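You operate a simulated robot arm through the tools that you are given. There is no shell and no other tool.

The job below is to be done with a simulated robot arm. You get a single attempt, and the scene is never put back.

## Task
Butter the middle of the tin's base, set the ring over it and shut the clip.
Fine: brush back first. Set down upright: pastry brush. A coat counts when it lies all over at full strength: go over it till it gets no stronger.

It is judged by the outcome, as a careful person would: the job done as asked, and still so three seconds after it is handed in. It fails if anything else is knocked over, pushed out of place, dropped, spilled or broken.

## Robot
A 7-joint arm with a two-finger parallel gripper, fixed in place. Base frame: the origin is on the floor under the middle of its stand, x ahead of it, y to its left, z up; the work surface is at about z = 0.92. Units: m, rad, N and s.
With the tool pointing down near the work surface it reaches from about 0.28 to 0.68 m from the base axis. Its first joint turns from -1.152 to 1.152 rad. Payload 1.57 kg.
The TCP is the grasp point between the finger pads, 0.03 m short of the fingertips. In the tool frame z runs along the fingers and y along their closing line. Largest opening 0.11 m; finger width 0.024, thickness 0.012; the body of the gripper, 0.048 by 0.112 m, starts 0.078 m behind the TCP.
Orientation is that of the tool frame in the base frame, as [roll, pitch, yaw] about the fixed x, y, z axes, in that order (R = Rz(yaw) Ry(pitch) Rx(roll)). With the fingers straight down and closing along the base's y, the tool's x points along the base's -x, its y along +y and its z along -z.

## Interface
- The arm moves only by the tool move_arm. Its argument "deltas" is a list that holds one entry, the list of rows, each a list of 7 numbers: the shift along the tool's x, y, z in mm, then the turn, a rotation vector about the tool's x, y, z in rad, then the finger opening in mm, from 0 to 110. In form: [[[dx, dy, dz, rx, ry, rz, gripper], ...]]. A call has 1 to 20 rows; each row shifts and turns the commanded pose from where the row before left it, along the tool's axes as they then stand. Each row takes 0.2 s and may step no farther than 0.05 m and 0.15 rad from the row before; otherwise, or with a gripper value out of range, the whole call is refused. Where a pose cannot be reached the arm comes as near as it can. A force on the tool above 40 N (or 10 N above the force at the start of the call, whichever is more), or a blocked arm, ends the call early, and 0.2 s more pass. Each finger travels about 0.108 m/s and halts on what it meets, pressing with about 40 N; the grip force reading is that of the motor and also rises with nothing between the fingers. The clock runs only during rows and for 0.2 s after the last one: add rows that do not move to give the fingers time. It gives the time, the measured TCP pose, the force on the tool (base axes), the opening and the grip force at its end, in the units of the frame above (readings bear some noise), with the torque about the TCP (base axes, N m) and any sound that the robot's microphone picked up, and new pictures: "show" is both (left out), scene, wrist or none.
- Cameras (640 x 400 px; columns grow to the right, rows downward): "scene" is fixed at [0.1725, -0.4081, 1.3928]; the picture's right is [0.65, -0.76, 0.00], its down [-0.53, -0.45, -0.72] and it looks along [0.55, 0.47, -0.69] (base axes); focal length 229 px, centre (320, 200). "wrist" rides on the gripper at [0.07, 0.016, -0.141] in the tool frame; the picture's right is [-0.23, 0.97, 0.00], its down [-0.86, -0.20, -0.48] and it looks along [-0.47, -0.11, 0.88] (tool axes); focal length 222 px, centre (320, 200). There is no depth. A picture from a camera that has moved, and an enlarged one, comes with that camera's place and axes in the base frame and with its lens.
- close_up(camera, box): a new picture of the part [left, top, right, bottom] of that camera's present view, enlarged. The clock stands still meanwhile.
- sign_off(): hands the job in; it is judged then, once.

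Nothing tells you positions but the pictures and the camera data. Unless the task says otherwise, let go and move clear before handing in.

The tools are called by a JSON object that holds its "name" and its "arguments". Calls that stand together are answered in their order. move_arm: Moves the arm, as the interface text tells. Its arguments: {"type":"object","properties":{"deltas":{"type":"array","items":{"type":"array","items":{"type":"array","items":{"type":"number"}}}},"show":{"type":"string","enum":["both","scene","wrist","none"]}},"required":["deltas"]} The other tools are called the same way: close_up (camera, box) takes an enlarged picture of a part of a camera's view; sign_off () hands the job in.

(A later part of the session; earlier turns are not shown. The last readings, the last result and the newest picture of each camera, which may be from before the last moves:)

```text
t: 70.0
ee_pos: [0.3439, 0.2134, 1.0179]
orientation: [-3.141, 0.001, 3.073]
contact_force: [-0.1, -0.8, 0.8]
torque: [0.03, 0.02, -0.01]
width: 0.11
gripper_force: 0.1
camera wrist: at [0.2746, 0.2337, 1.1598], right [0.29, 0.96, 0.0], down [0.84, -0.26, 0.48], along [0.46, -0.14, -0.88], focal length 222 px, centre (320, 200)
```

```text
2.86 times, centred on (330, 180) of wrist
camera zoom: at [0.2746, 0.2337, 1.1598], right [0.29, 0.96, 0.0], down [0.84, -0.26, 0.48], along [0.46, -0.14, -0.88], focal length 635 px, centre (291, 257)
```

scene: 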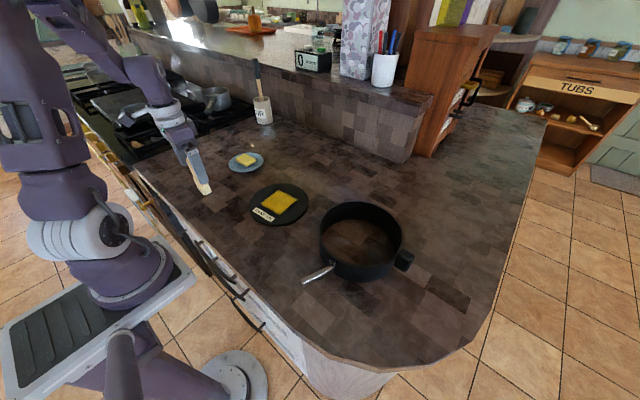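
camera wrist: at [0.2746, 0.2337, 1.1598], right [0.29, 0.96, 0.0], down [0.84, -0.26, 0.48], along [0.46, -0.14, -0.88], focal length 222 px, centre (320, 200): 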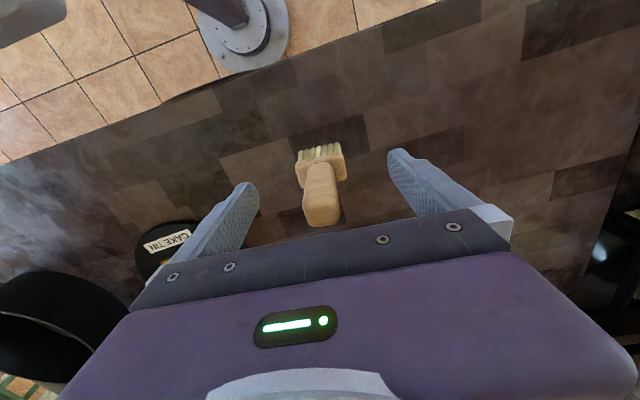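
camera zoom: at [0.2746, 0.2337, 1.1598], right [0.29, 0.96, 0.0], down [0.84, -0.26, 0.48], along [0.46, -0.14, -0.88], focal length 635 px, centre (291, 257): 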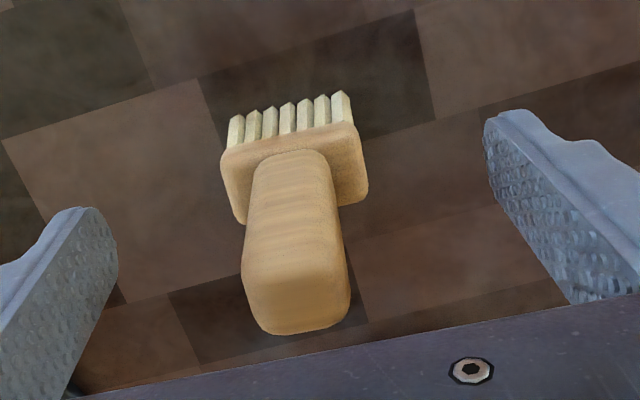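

The brush stands upright where it was. I'll rise straight up, square the tool and move across to study the ring and its clip.

{"name": "move_arm", "arguments": {"deltas": [[[0, 0, -30, 0, 0, 0, 110], [0, 0, -50, 0, 0, 0, 110], [0, 0, -50, 0, 0, 0, 110], [0, 0, 0, 0, 0, -0.07, 110], [-6, -46, 0, 0, 0, 0, 110], [-6, -46, 0, 0, 0, 0, 110], [-6, -46, 0, 0, 0, 0, 110], [-6, -46, 0, 0, 0, 0, 110], [-6, -46, 0, 0, 0, 0, 110], [-6, -46, 0, 0, 0, 0, 110], [-6, -46, 0, 0, 0, 0, 110], [-6, -46, 0, 0, 0, 0, 110], [-6, -46, 0, 0, 0, 0, 110], [0, 0, 0, 0, 0, 0, 110], [0, 0, 0, 0, 0, 0, 110]]]}}

{"name": "close_up", "arguments": {"camera": "scene", "box": [290, 190, 430, 300]}}

{"name": "close_up", "arguments": {"camera": "wrist", "box": [180, 50, 400, 250]}}

{"name": "close_up", "arguments": {"camera": "scene", "box": [170, 145, 260, 210]}}

```text
t: 73.2
ee_pos: [0.3957, -0.201, 1.1495]
orientation: [3.141, 0.0, 3.142]
contact_force: [-1.2, 0.1, -0.2]
torque: [0.01, 0.0, -0.01]
width: 0.11
gripper_force: 0.0
camera wrist: at [0.3243, -0.1857, 1.2913], right [0.23, 0.97, 0.0], down [0.86, -0.2, 0.48], along [0.47, -0.11, -0.88], focal length 222 px, centre (320, 200)
```

scene: 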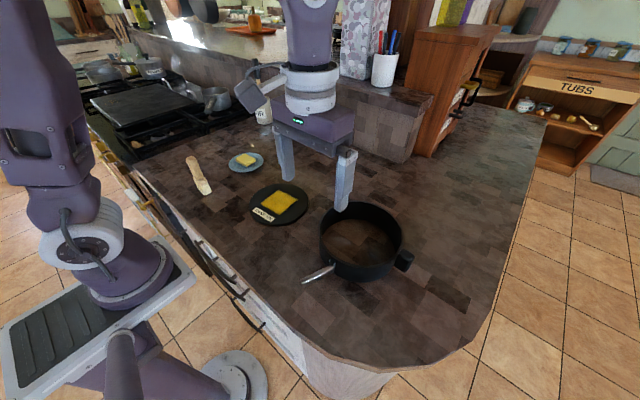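
wrist: 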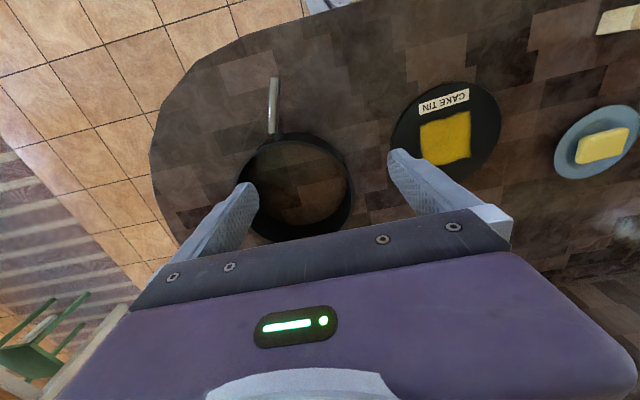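

```text
3.64 times, centred on (360, 245) of scene
camera zoom: at [0.1725, -0.4081, 1.3928], right [0.65, -0.76, 0.0], down [-0.53, -0.45, -0.72], along [0.55, 0.47, -0.69], focal length 833 px, centre (174, 36)
```

zoom: 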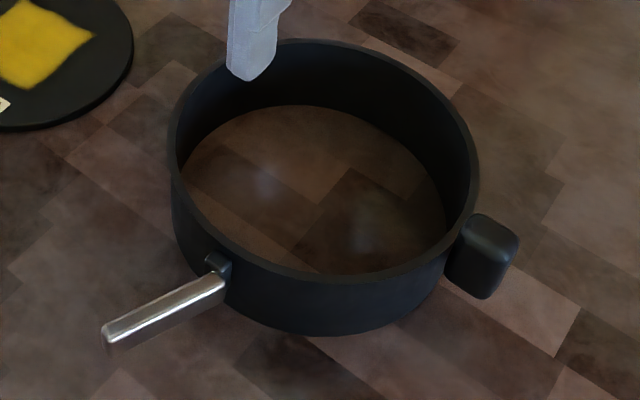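

```text
2.00 times, centred on (290, 150) of wrist
camera zoom: at [0.3243, -0.1857, 1.2913], right [0.23, 0.97, 0.0], down [0.86, -0.2, 0.48], along [0.47, -0.11, -0.88], focal length 444 px, centre (380, 300)
```

zoom: 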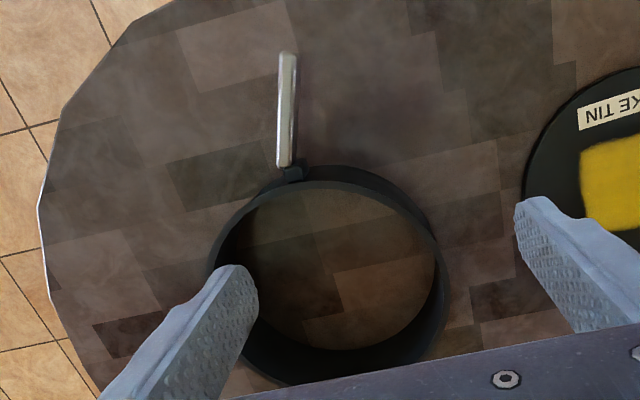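

```text
6.15 times, centred on (215, 178) of scene
camera zoom: at [0.1725, -0.4081, 1.3928], right [0.65, -0.76, 0.0], down [-0.53, -0.45, -0.72], along [0.55, 0.47, -0.69], focal length 1410 px, centre (966, 338)
```

zoom: 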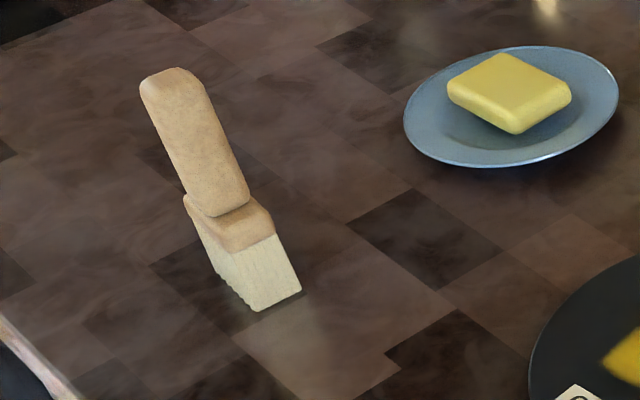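

The brush stands well. Now I'll look at the clip hinge and the handle block in detail.

{"name": "close_up", "arguments": {"camera": "scene", "box": [295, 235, 355, 295]}}

{"name": "close_up", "arguments": {"camera": "scene", "box": [375, 225, 435, 285]}}

{"name": "close_up", "arguments": {"camera": "wrist", "box": [240, 60, 350, 160]}}

```text
6.67 times, centred on (325, 265) of scene
camera zoom: at [0.1725, -0.4081, 1.3928], right [0.65, -0.76, 0.0], down [-0.53, -0.45, -0.72], along [0.55, 0.47, -0.69], focal length 1527 px, centre (287, -233)
```

zoom: 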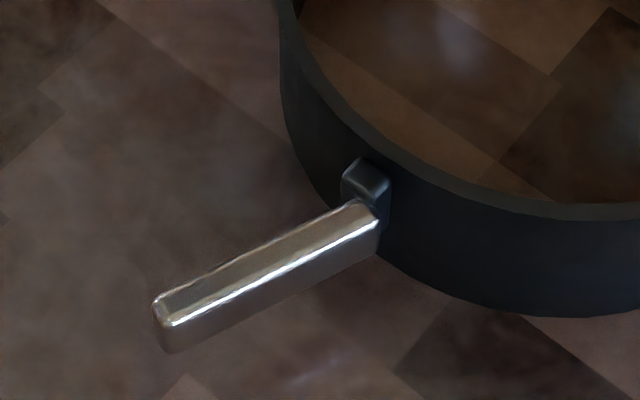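

```text
6.67 times, centred on (405, 255) of scene
camera zoom: at [0.1725, -0.4081, 1.3928], right [0.65, -0.76, 0.0], down [-0.53, -0.45, -0.72], along [0.55, 0.47, -0.69], focal length 1527 px, centre (-247, -167)
```

zoom: 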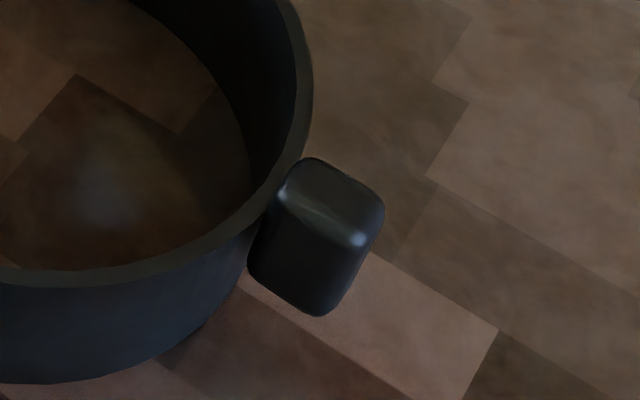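

```text
4.00 times, centred on (295, 110) of wrist
camera zoom: at [0.3243, -0.1857, 1.2913], right [0.23, 0.97, 0.0], down [0.86, -0.2, 0.48], along [0.47, -0.11, -0.88], focal length 888 px, centre (420, 560)
```

zoom: 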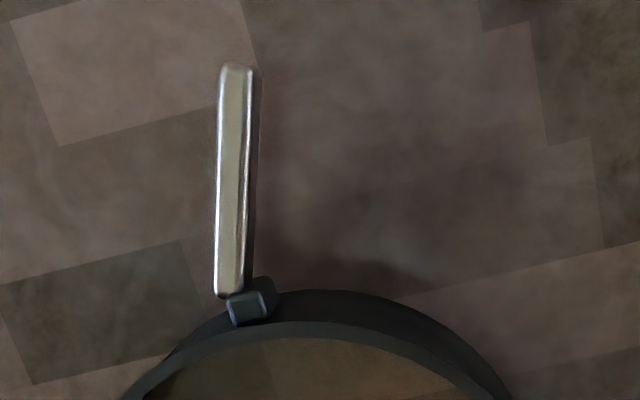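

The clip lever is hinged at a small block on the wall facing the robot and sticks straight out; a grip block sits on the far side. I need precise ring measurements, so I'll place the camera over it.

{"name": "move_arm", "arguments": {"deltas": [[[-30, -17, -5, 0, 0, 0, 110], [-30, -17, -5, 0, 0, 0, 110], [-30, -17, -5, 0, 0, 0, 110], [-30, -16, -5, 0, 0, 0, 110], [0, 0, 0, 0, 0, 0, 110], [0, 0, 0, 0, 0, 0, 110]]]}}

{"name": "close_up", "arguments": {"camera": "wrist", "box": [220, 10, 430, 200]}}

```text
t: 74.6
ee_pos: [0.5174, -0.2677, 1.1702]
orientation: [3.141, 0.002, -3.142]
contact_force: [0.3, -0.3, 1.1]
torque: [-0.01, 0.03, 0.0]
width: 0.11
gripper_force: 0.0
camera wrist: at [0.4466, -0.2522, 1.3121], right [0.23, 0.97, 0.0], down [0.86, -0.2, 0.48], along [0.47, -0.11, -0.88], focal length 222 px, centre (320, 200)
```

scene: 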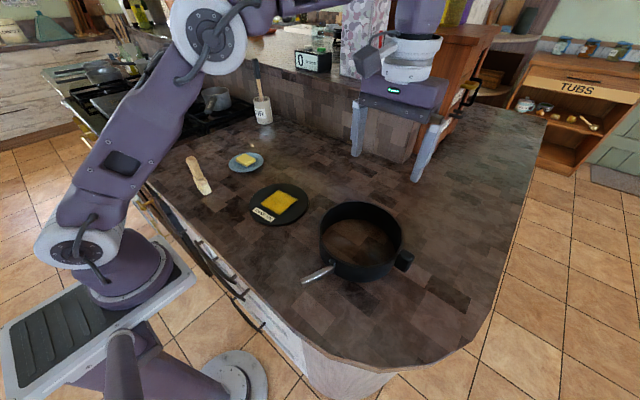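
wrist: 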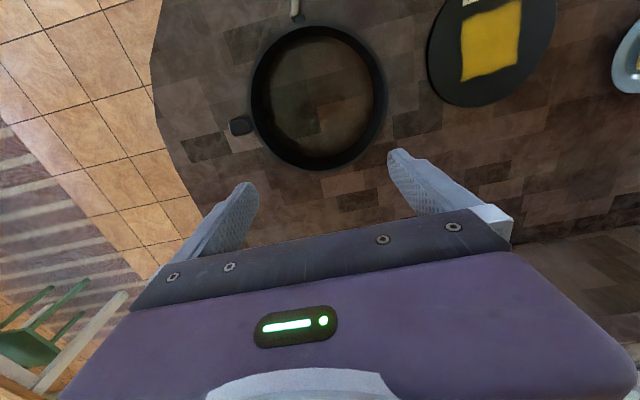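

```text
2.11 times, centred on (325, 105) of wrist
camera zoom: at [0.4466, -0.2522, 1.3121], right [0.23, 0.97, 0.0], down [0.86, -0.2, 0.48], along [0.47, -0.11, -0.88], focal length 468 px, centre (310, 400)
```

zoom: 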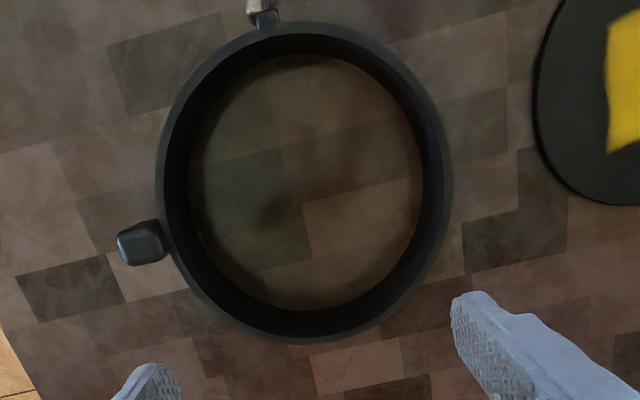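

The ring centre measures about (0.4795, -0.263), inner radius 0.090, outer 0.0965, top at z ≈ 0.98. I'll view the base from the same relative pose so any camera error cancels out.

{"name": "move_arm", "arguments": {"deltas": [[[3, 43, 0, 0, 0, 0, 110], [3, 43, 0, 0, 0, 0, 110], [3, 43, 0, 0, 0, 0, 110], [3, 43, 0, 0, 0, 0, 110], [4, 43, 0, 0, 0, 0, 110], [4, 42, 0, 0, 0, 0, 110], [0, 0, 0, 0, 0, 0, 110], [0, 0, 0, 0, 0, 0, 110]]], "show": "wrist"}}

{"name": "close_up", "arguments": {"camera": "wrist", "box": [220, 10, 430, 200]}}

```text
t: 76.4
ee_pos: [0.498, -0.0126, 1.1666]
orientation: [3.141, -0.001, 3.14]
contact_force: [0.6, -0.7, -0.6]
torque: [0.0, -0.01, -0.07]
width: 0.1099
gripper_force: 0.0
camera wrist: at [0.4273, 0.0043, 1.3091], right [0.23, 0.97, 0.0], down [0.85, -0.2, 0.48], along [0.47, -0.11, -0.88], focal length 222 px, centre (320, 200)
```

wrist: 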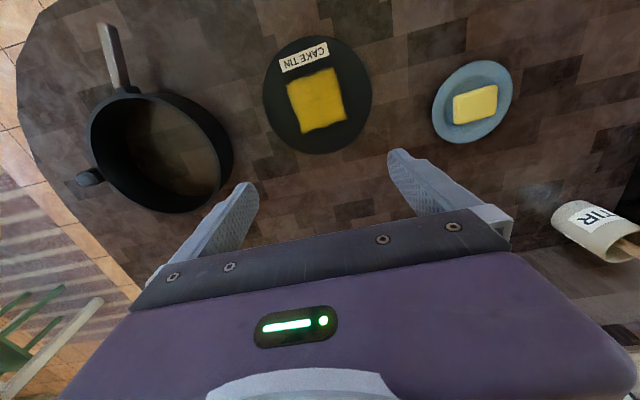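

```text
2.11 times, centred on (325, 105) of wrist
camera zoom: at [0.4273, 0.0043, 1.3091], right [0.23, 0.97, 0.0], down [0.85, -0.2, 0.48], along [0.47, -0.11, -0.88], focal length 468 px, centre (310, 400)
```

zoom: 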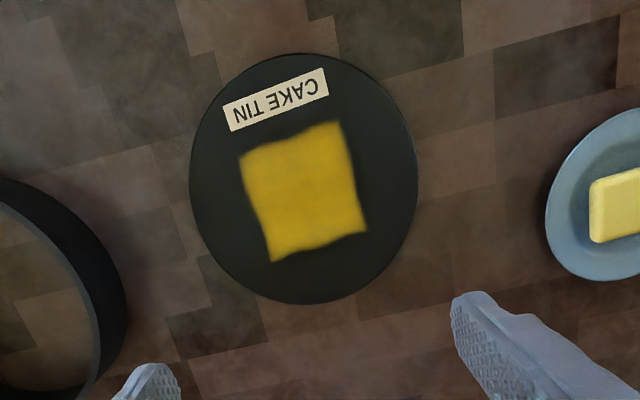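

The base centre is (0.456, -0.007) with radius 0.085, so the ring (inner radius 0.090) must move by about (-0.023, +0.256). I'll straddle the ring's wall on its +y side with the fingers and check before closing.

{"name": "move_arm", "arguments": {"deltas": [[[4.6, -39, 5, 0, 0, 0, 60], [4.6, -39, 10, 0, 0, 0, 60], [4.6, -39, 20, 0, 0, 0, 60], [4.7, -40, 25, 0, 0, 0, 60], [0, 0, 35, 0, 0, 0, 60], [0, 0, 20, 0, 0, 0, 60], [0, 0, 0, 0, 0, 0, 60], [0, 0, 0, 0, 0, 0, 60]]]}}

{"name": "close_up", "arguments": {"camera": "scene", "box": [290, 160, 430, 290]}}

{"name": "close_up", "arguments": {"camera": "wrist", "box": [220, 60, 440, 250]}}

```text
t: 78.2
ee_pos: [0.4808, -0.1674, 1.0521]
orientation: [3.141, 0.0, -3.141]
contact_force: [-0.2, -0.1, -0.3]
torque: [-0.02, 0.02, 0.02]
width: 0.0598
gripper_force: 0.2
camera wrist: at [0.4094, -0.1513, 1.194], right [0.23, 0.97, 0.0], down [0.86, -0.2, 0.48], along [0.47, -0.11, -0.88], focal length 222 px, centre (320, 200)
```

scene: 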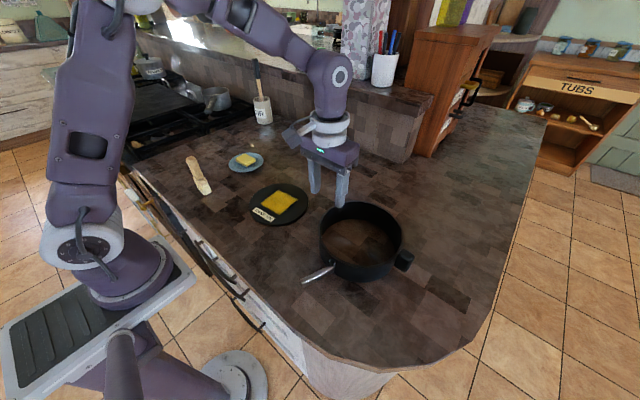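
wrist: 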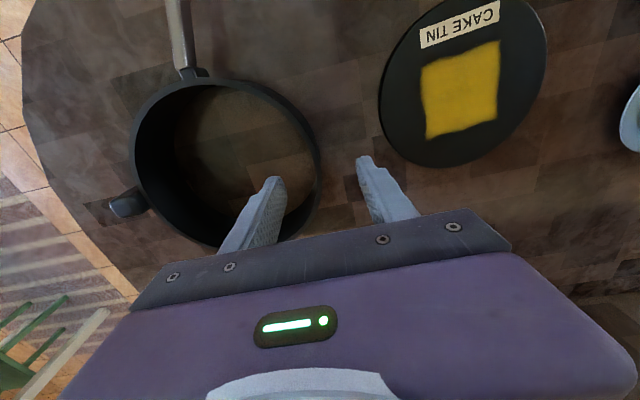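

```text
3.08 times, centred on (360, 225) of scene
camera zoom: at [0.1725, -0.4081, 1.3928], right [0.65, -0.76, 0.0], down [-0.53, -0.45, -0.72], along [0.55, 0.47, -0.69], focal length 705 px, centre (197, 123)
```

zoom: 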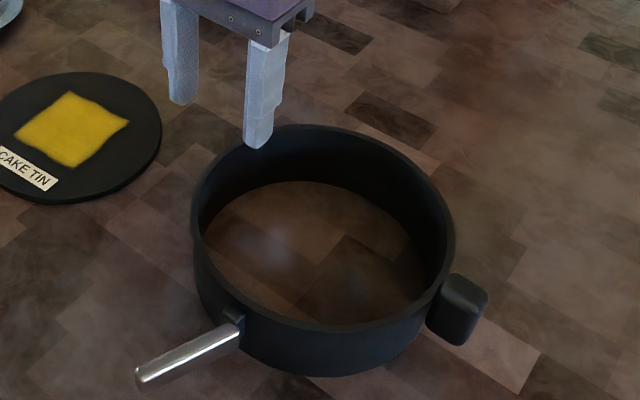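

```text
2.11 times, centred on (330, 155) of wrist
camera zoom: at [0.4094, -0.1513, 1.194], right [0.23, 0.97, 0.0], down [0.86, -0.2, 0.48], along [0.47, -0.11, -0.88], focal length 468 px, centre (299, 295)
```

zoom: 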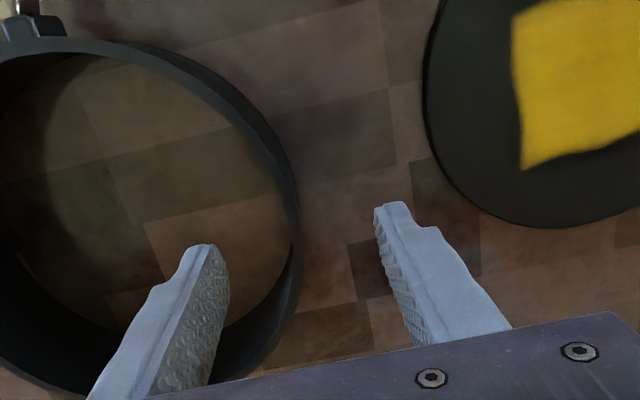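

The wall lies between the fingertips. I'll shift about 3 mm and go straight down to straddle it.

{"name": "move_arm", "arguments": {"deltas": [[[0, -2.6, 10, 0, 0, 0, 60], [0, 0, 30, 0, 0, 0, 60], [0, 0, 30, 0, 0, 0, 60], [0, 0, 18, 0, 0, 0, 60], [0, 0, 0, 0, 0, 0, 60], [0, 0, 0, 0, 0, 0, 60]]]}}

{"name": "close_up", "arguments": {"camera": "scene", "box": [290, 160, 430, 290]}}

{"name": "close_up", "arguments": {"camera": "wrist", "box": [220, 100, 440, 250]}}

```text
t: 79.6
ee_pos: [0.479, -0.1693, 0.9652]
orientation: [3.141, 0.0, -3.14]
contact_force: [0.4, -0.5, -0.4]
torque: [-0.01, 0.02, 0.03]
width: 0.06
gripper_force: 0.1
camera wrist: at [0.4081, -0.1543, 1.1068], right [0.23, 0.97, 0.0], down [0.86, -0.2, 0.48], along [0.47, -0.11, -0.88], focal length 222 px, centre (320, 200)
```

scene: 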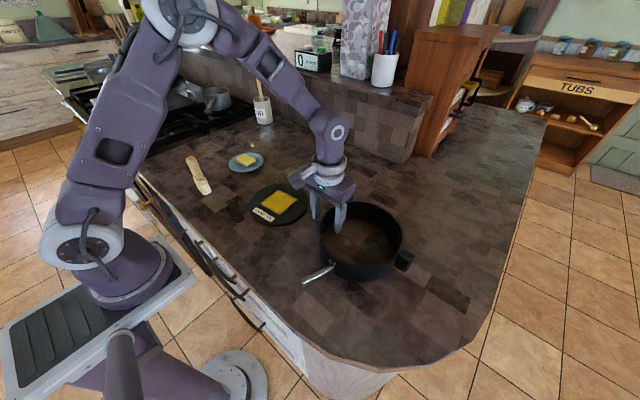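
wrist: 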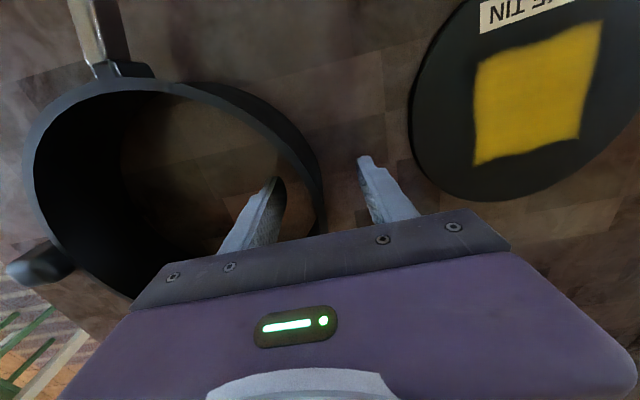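

```text
3.08 times, centred on (360, 225) of scene
camera zoom: at [0.1725, -0.4081, 1.3928], right [0.65, -0.76, 0.0], down [-0.53, -0.45, -0.72], along [0.55, 0.47, -0.69], focal length 705 px, centre (197, 123)
```

zoom: 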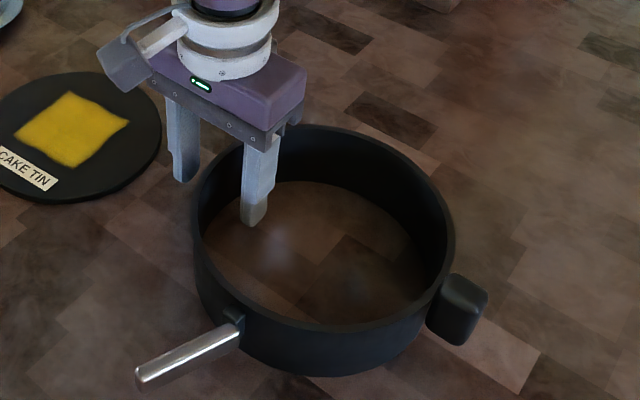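

```text
2.67 times, centred on (330, 175) of wrist
camera zoom: at [0.4081, -0.1543, 1.1068], right [0.23, 0.97, 0.0], down [0.86, -0.2, 0.48], along [0.47, -0.11, -0.88], focal length 592 px, centre (293, 267)
```

zoom: 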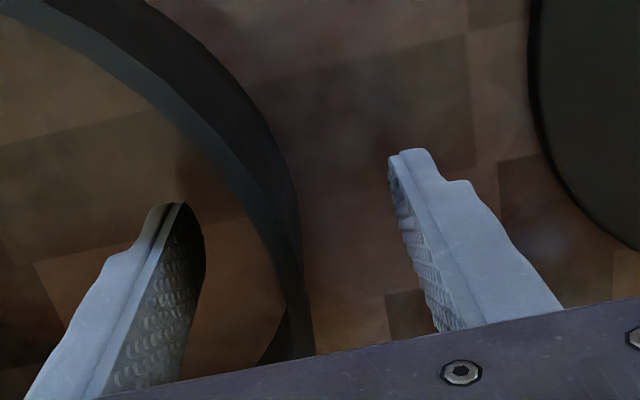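

Fingers straddle the wall with the tips about 15 mm above the counter. Closing slowly on the wall.

{"name": "move_arm", "arguments": {"deltas": [[[0, 0, 0, 0, 0, 0, 45], [0, 0, 0, 0, 0, 0, 30], [0, 0, 0, 0, 0, 0, 18], [0, 0, 0, 0, 0, 0, 10], [0, 0, 0, 0, 0, 0, 4], [0, 0, 0, 0, 0, 0, 0], [0, 0, 0, 0, 0, 0, 0], [0, 0, 0, 0, 0, 0, 0]]]}}

{"name": "close_up", "arguments": {"camera": "scene", "box": [290, 160, 430, 290]}}

{"name": "close_up", "arguments": {"camera": "wrist", "box": [220, 100, 440, 250]}}

```text
t: 81.4
ee_pos: [0.4782, -0.1688, 0.9652]
orientation: [-3.141, 0.0, -3.141]
contact_force: [-1.3, -0.6, 1.0]
torque: [0.27, -0.09, -0.06]
width: 0.0067
gripper_force: 26.5
camera wrist: at [0.4081, -0.1543, 1.107], right [0.23, 0.97, 0.0], down [0.86, -0.2, 0.48], along [0.47, -0.11, -0.88], focal length 222 px, centre (320, 200)
```

scene: 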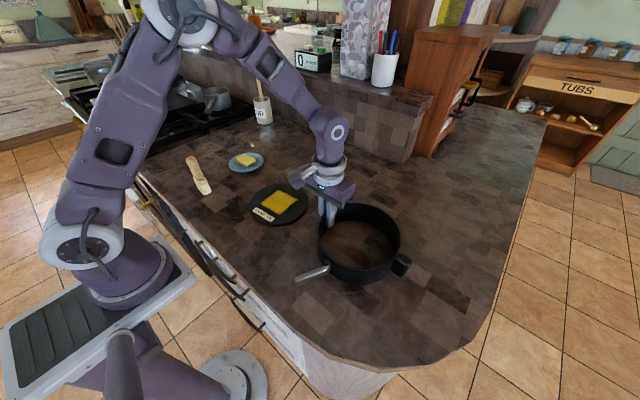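
wrist: 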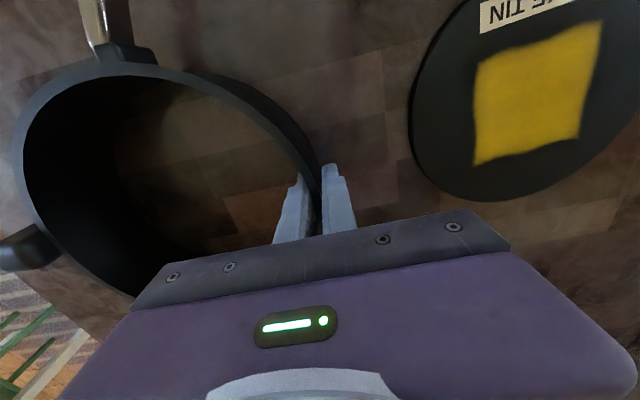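

```text
3.08 times, centred on (360, 225) of scene
camera zoom: at [0.1725, -0.4081, 1.3928], right [0.65, -0.76, 0.0], down [-0.53, -0.45, -0.72], along [0.55, 0.47, -0.69], focal length 705 px, centre (197, 123)
```

zoom: 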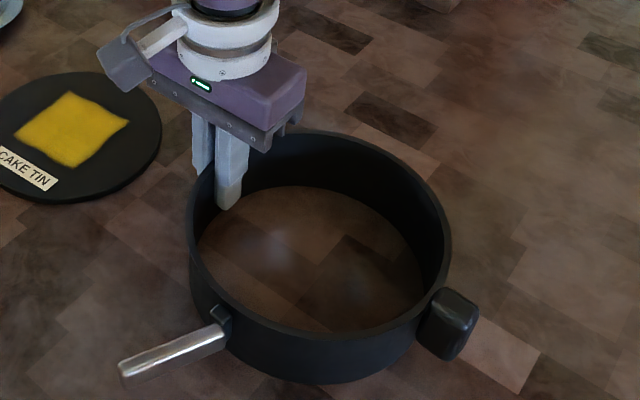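

```text
2.67 times, centred on (330, 175) of wrist
camera zoom: at [0.4081, -0.1543, 1.107], right [0.23, 0.97, 0.0], down [0.86, -0.2, 0.48], along [0.47, -0.11, -0.88], focal length 592 px, centre (293, 267)
```

zoom: 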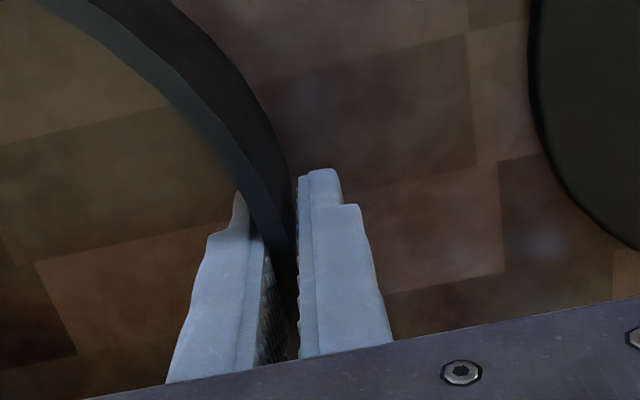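

Gripped at 6.7 mm; the ring shifted slightly as the wall squared up in the fingers. I'll lift a little and check for droop.

{"name": "move_arm", "arguments": {"deltas": [[[0, 0, -5, 0, 0, 0, 0], [0, 0, -10, 0, 0, 0, 0], [0, 0, 0, 0, 0, 0, 0]]]}}

{"name": "close_up", "arguments": {"camera": "scene", "box": [290, 160, 430, 290]}}

```text
t: 82.2
ee_pos: [0.4789, -0.1693, 0.98]
orientation: [-3.142, 0.0, -3.139]
contact_force: [0.6, 0.2, -3.8]
torque: [0.33, -0.09, 0.0]
width: 0.0066
gripper_force: 26.1
camera wrist: at [0.4089, -0.154, 1.1221], right [0.23, 0.97, 0.0], down [0.86, -0.2, 0.48], along [0.47, -0.11, -0.88], focal length 222 px, centre (320, 200)
```

scene: 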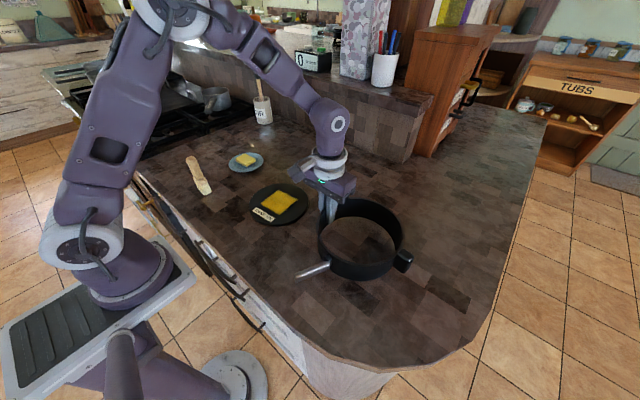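
wrist: 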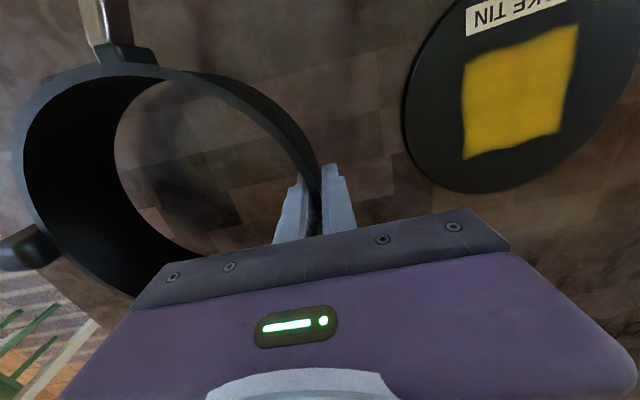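

```text
3.08 times, centred on (360, 225) of scene
camera zoom: at [0.1726, -0.4081, 1.3928], right [0.65, -0.76, 0.0], down [-0.53, -0.45, -0.72], along [0.55, 0.47, -0.69], focal length 705 px, centre (197, 123)
```

zoom: 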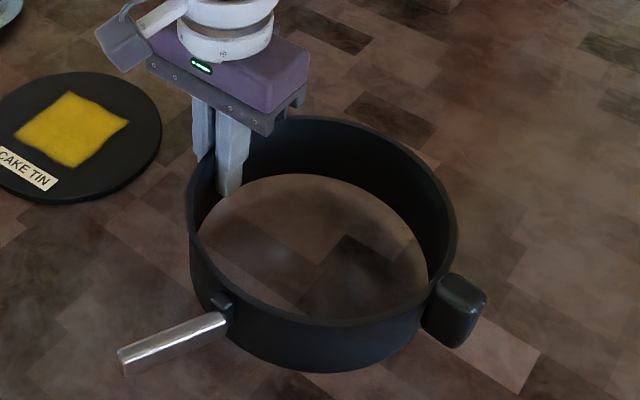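

The ring is held securely (about 0.39 kg). With the wall aligned in the fingers, its centre lies 0.093 m from the TCP in -y, so the TCP should go to about (0.461, 0.088) over the base. I'll lift higher and carry it there.

{"name": "move_arm", "arguments": {"deltas": [[[0, 0, -20, 0, 0, 0, 0], [0, 0, -20, 0, 0, 0, 0], [1, 15, 0, 0, 0, 0, 0], [2, 30, 0, 0, 0, 0, 0], [2.5, 35, 0, 0, 0, 0, 0], [2.5, 35, 0, 0, 0, 0, 0], [2.5, 35, 0, 0, 0, 0, 0], [2.5, 35, 0, 0, 0, 0, 0], [2, 30, 0, 0, 0, 0, 0], [2, 27, 0, 0, 0, 0, 0], [1, 15, 0, 0, 0, 0, 0], [0, 0, 0, 0, 0, 0, 0], [0, 0, 0, 0, 0, 0, 0]]]}}

{"name": "close_up", "arguments": {"camera": "scene", "box": [210, 120, 350, 250]}}

{"name": "close_up", "arguments": {"camera": "wrist", "box": [0, 0, 360, 260]}}

```text
t: 85.0
ee_pos: [0.4614, 0.09, 1.0218]
orientation: [-3.141, 0.001, -3.14]
contact_force: [0.3, 0.0, -2.3]
torque: [0.36, -0.06, 0.03]
width: 0.0064
gripper_force: 26.3
camera wrist: at [0.3919, 0.1052, 1.1623], right [0.23, 0.97, 0.0], down [0.86, -0.2, 0.48], along [0.47, -0.11, -0.88], focal length 222 px, centre (320, 200)
```

scene: 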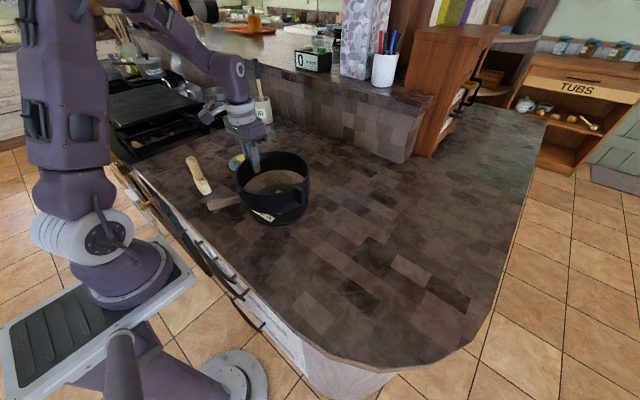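
wrist: 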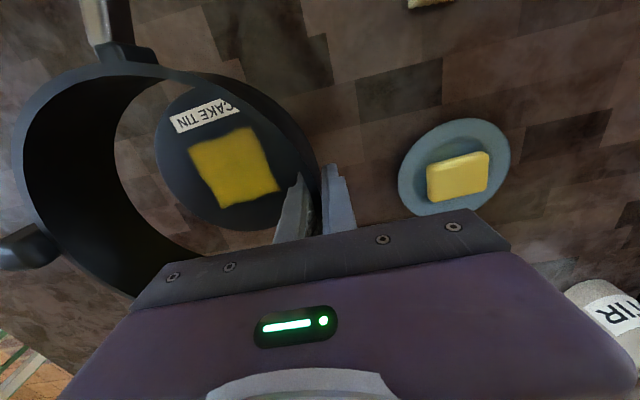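

```text
3.08 times, centred on (280, 185) of scene
camera zoom: at [0.1726, -0.4081, 1.3928], right [0.65, -0.76, 0.0], down [-0.53, -0.45, -0.72], along [0.55, 0.47, -0.69], focal length 705 px, centre (443, 246)
```

zoom: 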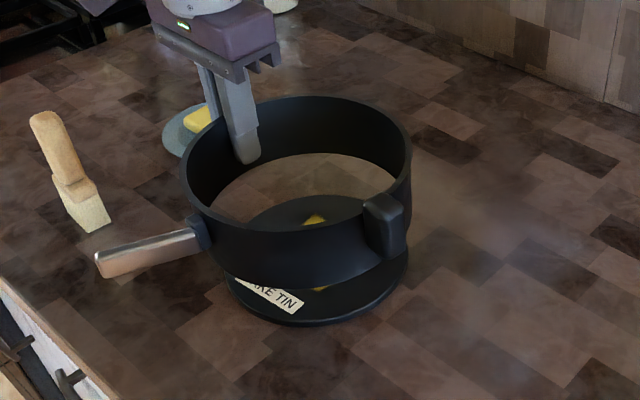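

```text
1.54 times, centred on (180, 130) of wrist
camera zoom: at [0.3919, 0.1052, 1.1623], right [0.23, 0.97, 0.0], down [0.86, -0.2, 0.48], along [0.47, -0.11, -0.88], focal length 342 px, centre (535, 308)
```

zoom: 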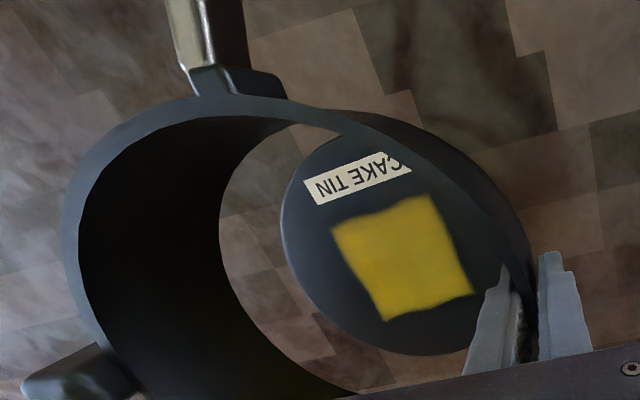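

The ring hangs centred over the base to within a couple of millimetres. I'll trim 1.5 mm in y and lower most of the way, then check before it passes the disc.

{"name": "move_arm", "arguments": {"deltas": [[[0, -1.5, 10, 0, 0, 0, 0], [0, 0, 15, 0, 0, 0, 0], [0, 0, 10, 0, 0, 0, 0], [0, 0, 6, 0, 0, 0, 0], [0, 0, 0, 0, 0, 0, 0], [0, 0, 0, 0, 0, 0, 0]]]}}

{"name": "close_up", "arguments": {"camera": "scene", "box": [225, 140, 325, 235]}}

{"name": "close_up", "arguments": {"camera": "wrist", "box": [0, 0, 360, 260]}}

```text
t: 86.4
ee_pos: [0.4616, 0.0871, 0.9797]
orientation: [-3.141, 0.001, -3.14]
contact_force: [0.6, -0.2, -2.7]
torque: [0.33, -0.07, 0.02]
width: 0.0063
gripper_force: 26.0
camera wrist: at [0.3912, 0.1021, 1.1214], right [0.23, 0.97, 0.0], down [0.86, -0.2, 0.48], along [0.47, -0.11, -0.88], focal length 222 px, centre (320, 200)
```

scene: 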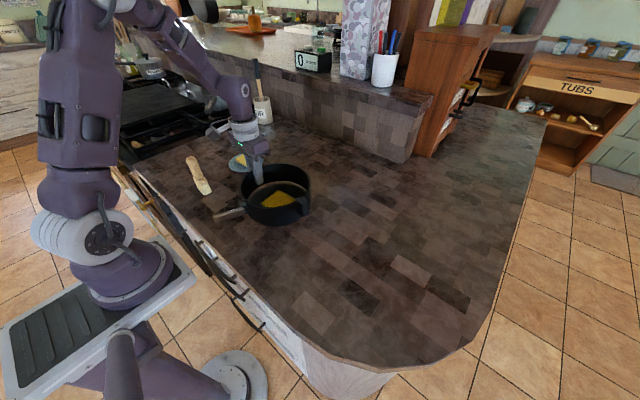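
wrist: 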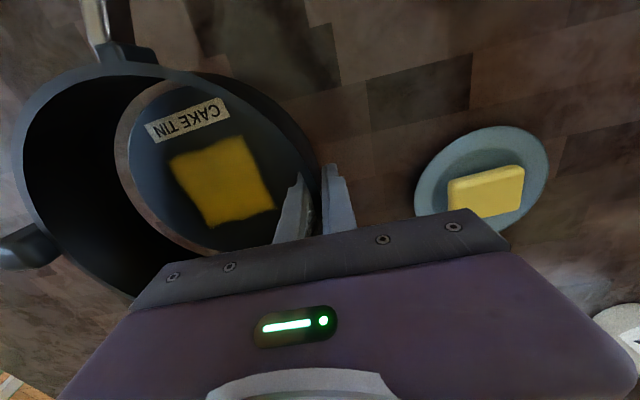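

```text
4.21 times, centred on (275, 188) of scene
camera zoom: at [0.1726, -0.4081, 1.3928], right [0.65, -0.76, 0.0], down [-0.53, -0.45, -0.72], along [0.55, 0.47, -0.69], focal length 965 px, centre (510, 253)
```

zoom: 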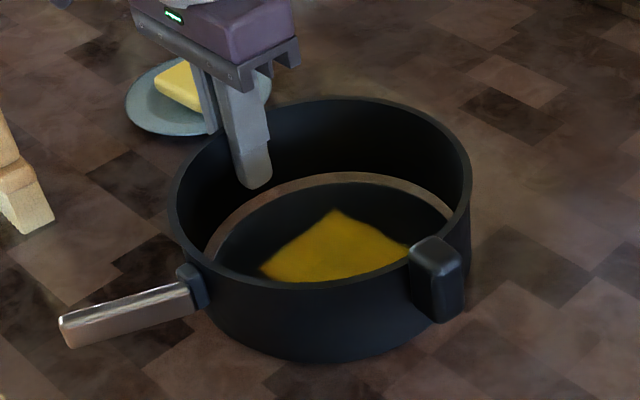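

```text
1.54 times, centred on (180, 130) of wrist
camera zoom: at [0.3912, 0.1021, 1.1214], right [0.23, 0.97, 0.0], down [0.86, -0.2, 0.48], along [0.47, -0.11, -0.88], focal length 342 px, centre (535, 308)
```

zoom: 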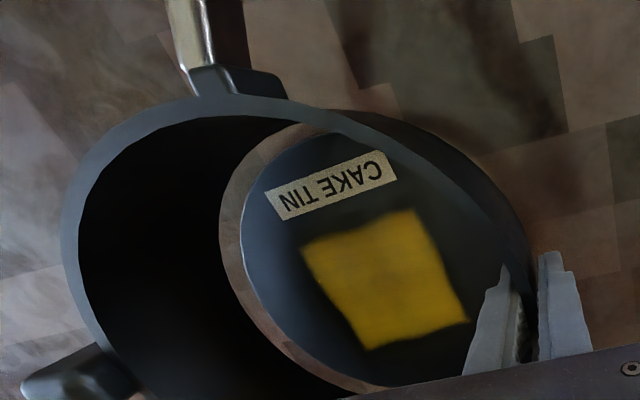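

The disc sits inside the ring's footprint with clearance all round to about ±2 mm. I'll lower slowly onto the counter, watching the force.

{"name": "move_arm", "arguments": {"deltas": [[[0, 0.5, 3, 0, 0, 0, 0], [0, 0, 3, 0, 0, 0, 0], [0, 0, 3, 0, 0, 0, 0], [0, 0, 2, 0, 0, 0, 0], [0, 0, 0, 0, 0, 0, 0]]]}}

{"name": "close_up", "arguments": {"camera": "scene", "box": [225, 140, 325, 235]}}

{"name": "close_up", "arguments": {"camera": "wrist", "box": [0, 0, 360, 260]}}

```text
t: 87.6
ee_pos: [0.4623, 0.0874, 0.9673]
orientation: [-3.141, 0.0, 3.141]
contact_force: [-0.4, -0.3, -2.2]
torque: [0.29, -0.1, -0.03]
width: 0.0065
gripper_force: 26.1
camera wrist: at [0.3914, 0.1025, 1.1096], right [0.23, 0.97, 0.0], down [0.86, -0.2, 0.48], along [0.47, -0.11, -0.88], focal length 222 px, centre (320, 200)
```

scene: 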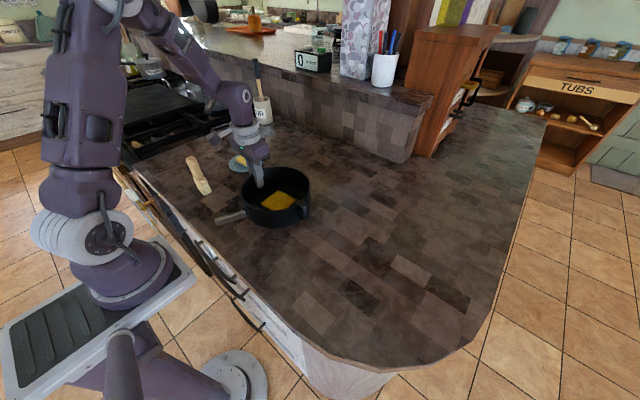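
wrist: 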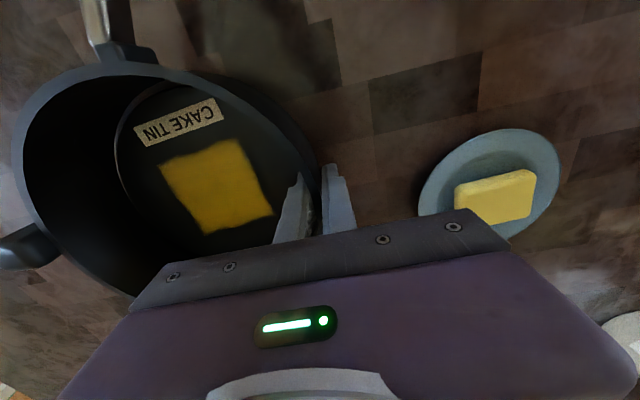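

```text
4.21 times, centred on (275, 188) of scene
camera zoom: at [0.1726, -0.4081, 1.3928], right [0.65, -0.76, 0.0], down [-0.53, -0.45, -0.72], along [0.55, 0.47, -0.69], focal length 965 px, centre (510, 253)
```

zoom: 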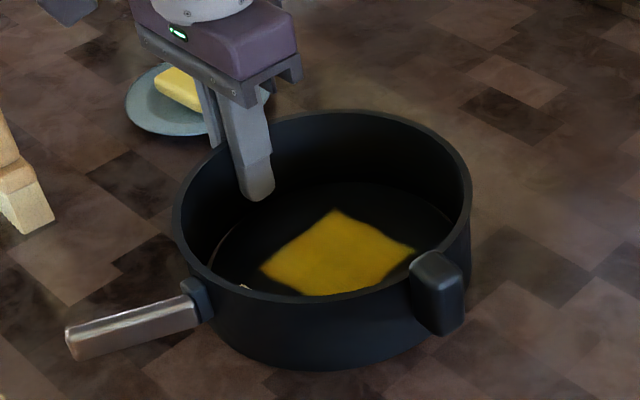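

```text
1.54 times, centred on (180, 130) of wrist
camera zoom: at [0.3914, 0.1025, 1.1096], right [0.23, 0.97, 0.0], down [0.86, -0.2, 0.48], along [0.47, -0.11, -0.88], focal length 342 px, centre (535, 308)
```

zoom: 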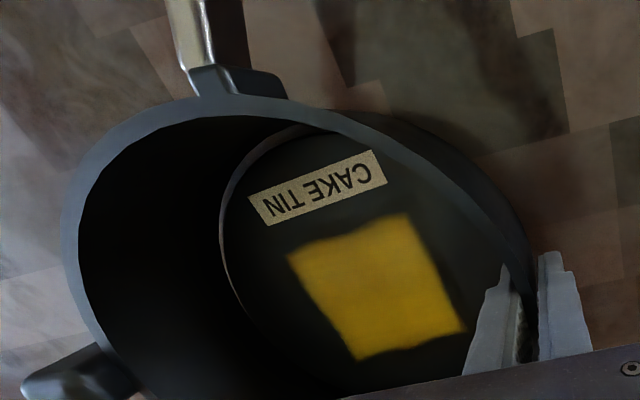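

{"name": "move_arm", "arguments": {"deltas": [[[0, 0, 1, 0, 0, 0, 0], [0, 0, 1, 0, 0, 0, 0], [0, 0, 0, 0, 0, 0, 0]]], "show": "none"}}

{"name": "close_up", "arguments": {"camera": "scene", "box": [225, 140, 325, 235]}}

```text
t: 88.4
ee_pos: [0.4609, 0.0872, 0.965]
orientation: [3.141, -0.002, 3.141]
contact_force: [0.5, 0.6, -2.5]
torque: [0.36, -0.03, 0.01]
width: 0.0067
gripper_force: 26.2
```

```text
4.21 times, centred on (275, 188) of scene
camera zoom: at [0.1726, -0.4081, 1.3928], right [0.65, -0.76, 0.0], down [-0.53, -0.45, -0.72], along [0.55, 0.47, -0.69], focal length 965 px, centre (510, 253)
```

zoom: 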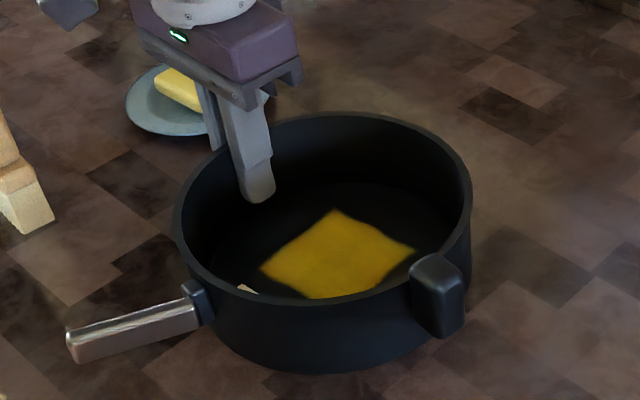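

{"name": "move_arm", "arguments": {"deltas": [[[0, 0, 0.7, 0, 0, 0, 0], [0, 0, 0.7, 0, 0, 0, 0], [0, 0, 0, 0, 0, 0, 0]]], "show": "none"}}

```text
t: 89.2
ee_pos: [0.4619, 0.0858, 0.9654]
orientation: [3.141, 0.001, -3.141]
contact_force: [-1.7, -3.6, 15.4]
torque: [-0.03, 0.3, -0.03]
width: 0.0066
gripper_force: 26.0
```

The ring has touched down (15 N). I'll ease slightly and open the fingers.

{"name": "move_arm", "arguments": {"deltas": [[[0, 0, -0.6, 0, 0, 0, 0], [0, 0, 0, 0, 0, 0, 0], [0, 0, 0, 0, 0, 0, 12], [0, 0, 0, 0, 0, 0, 20], [0, 0, 0, 0, 0, 0, 35], [0, 0, 0, 0, 0, 0, 50], [0, 0, 0, 0, 0, 0, 50]]]}}

{"name": "close_up", "arguments": {"camera": "scene", "box": [225, 140, 325, 235]}}

{"name": "close_up", "arguments": {"camera": "wrist", "box": [0, 0, 360, 260]}}

```text
t: 90.8
ee_pos: [0.4608, 0.0871, 0.9653]
orientation: [-3.141, 0.001, -3.141]
contact_force: [-0.3, -1.2, -0.2]
torque: [-0.02, 0.02, -0.01]
width: 0.05
gripper_force: 0.0
camera wrist: at [0.3907, 0.1021, 1.1073], right [0.23, 0.97, 0.0], down [0.86, -0.2, 0.48], along [0.47, -0.11, -0.88], focal length 222 px, centre (320, 200)
```

scene: 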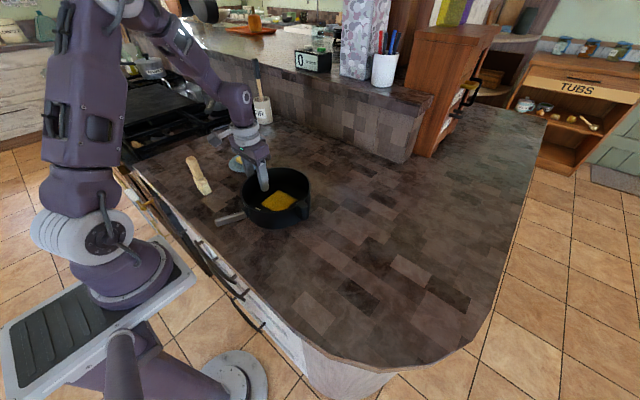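
wrist: 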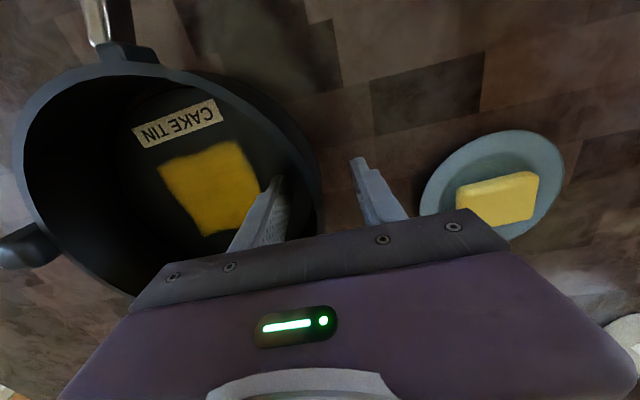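

```text
4.21 times, centred on (275, 188) of scene
camera zoom: at [0.1725, -0.4081, 1.3928], right [0.65, -0.76, 0.0], down [-0.53, -0.45, -0.72], along [0.55, 0.47, -0.69], focal length 965 px, centre (510, 253)
```

zoom: 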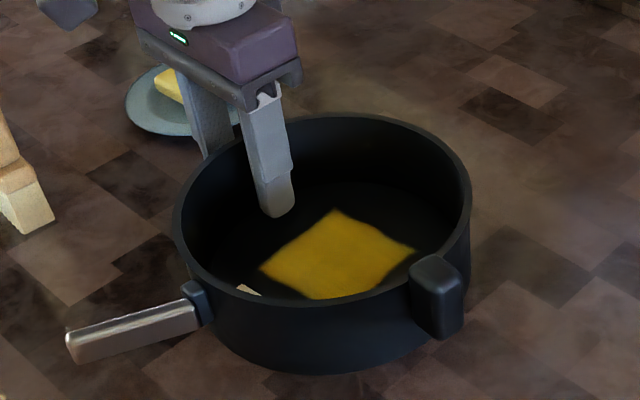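

```text
1.54 times, centred on (180, 130) of wrist
camera zoom: at [0.3907, 0.1021, 1.1073], right [0.23, 0.97, 0.0], down [0.86, -0.2, 0.48], along [0.47, -0.11, -0.88], focal length 342 px, centre (535, 308)
```

zoom: 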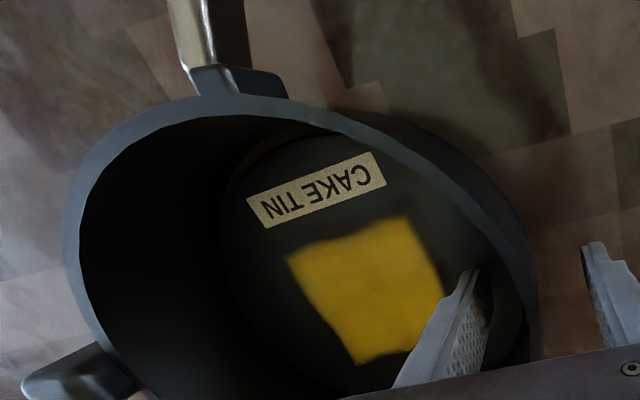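

The ring is down and released. I'll rise straight up and look from above at how it sits and where the lever is.

{"name": "move_arm", "arguments": {"deltas": [[[0, 0, -20, 0, 0, 0, 50], [0, 0, -45, 0, 0, 0, 50], [0, 0, -45, 0, 0, 0, 50], [0, 0, -45, 0, 0, 0, 50], [-10, -33, -45, 0, 0, 0, 50], [-15, -33, 0, 0, 0, 0, 50], [-15, -33, 0, 0, 0, 0, 50], [0, 0, 0, 0, 0, 0, 50], [0, 0, 0, 0, 0, 0, 50]]]}}

{"name": "close_up", "arguments": {"camera": "wrist", "box": [220, 10, 430, 200]}}

{"name": "close_up", "arguments": {"camera": "scene", "box": [205, 150, 325, 235]}}

```text
refused: row 5 steps farther than a row can; nothing moved
```

```text
2.11 times, centred on (325, 105) of wrist
camera zoom: at [0.3907, 0.1021, 1.1073], right [0.23, 0.97, 0.0], down [0.86, -0.2, 0.48], along [0.47, -0.11, -0.88], focal length 468 px, centre (310, 400)
```

zoom: 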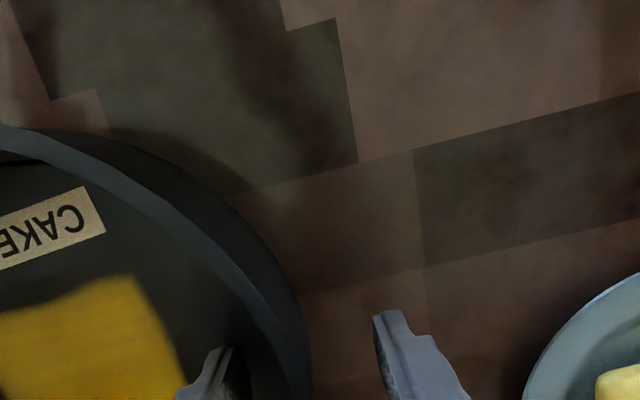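

```text
4.71 times, centred on (265, 192) of scene
camera zoom: at [0.1725, -0.4081, 1.3928], right [0.65, -0.76, 0.0], down [-0.53, -0.45, -0.72], along [0.55, 0.47, -0.69], focal length 1078 px, centre (579, 235)
```

zoom: 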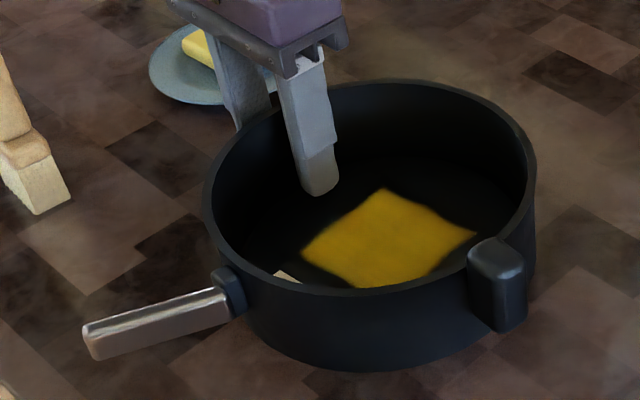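

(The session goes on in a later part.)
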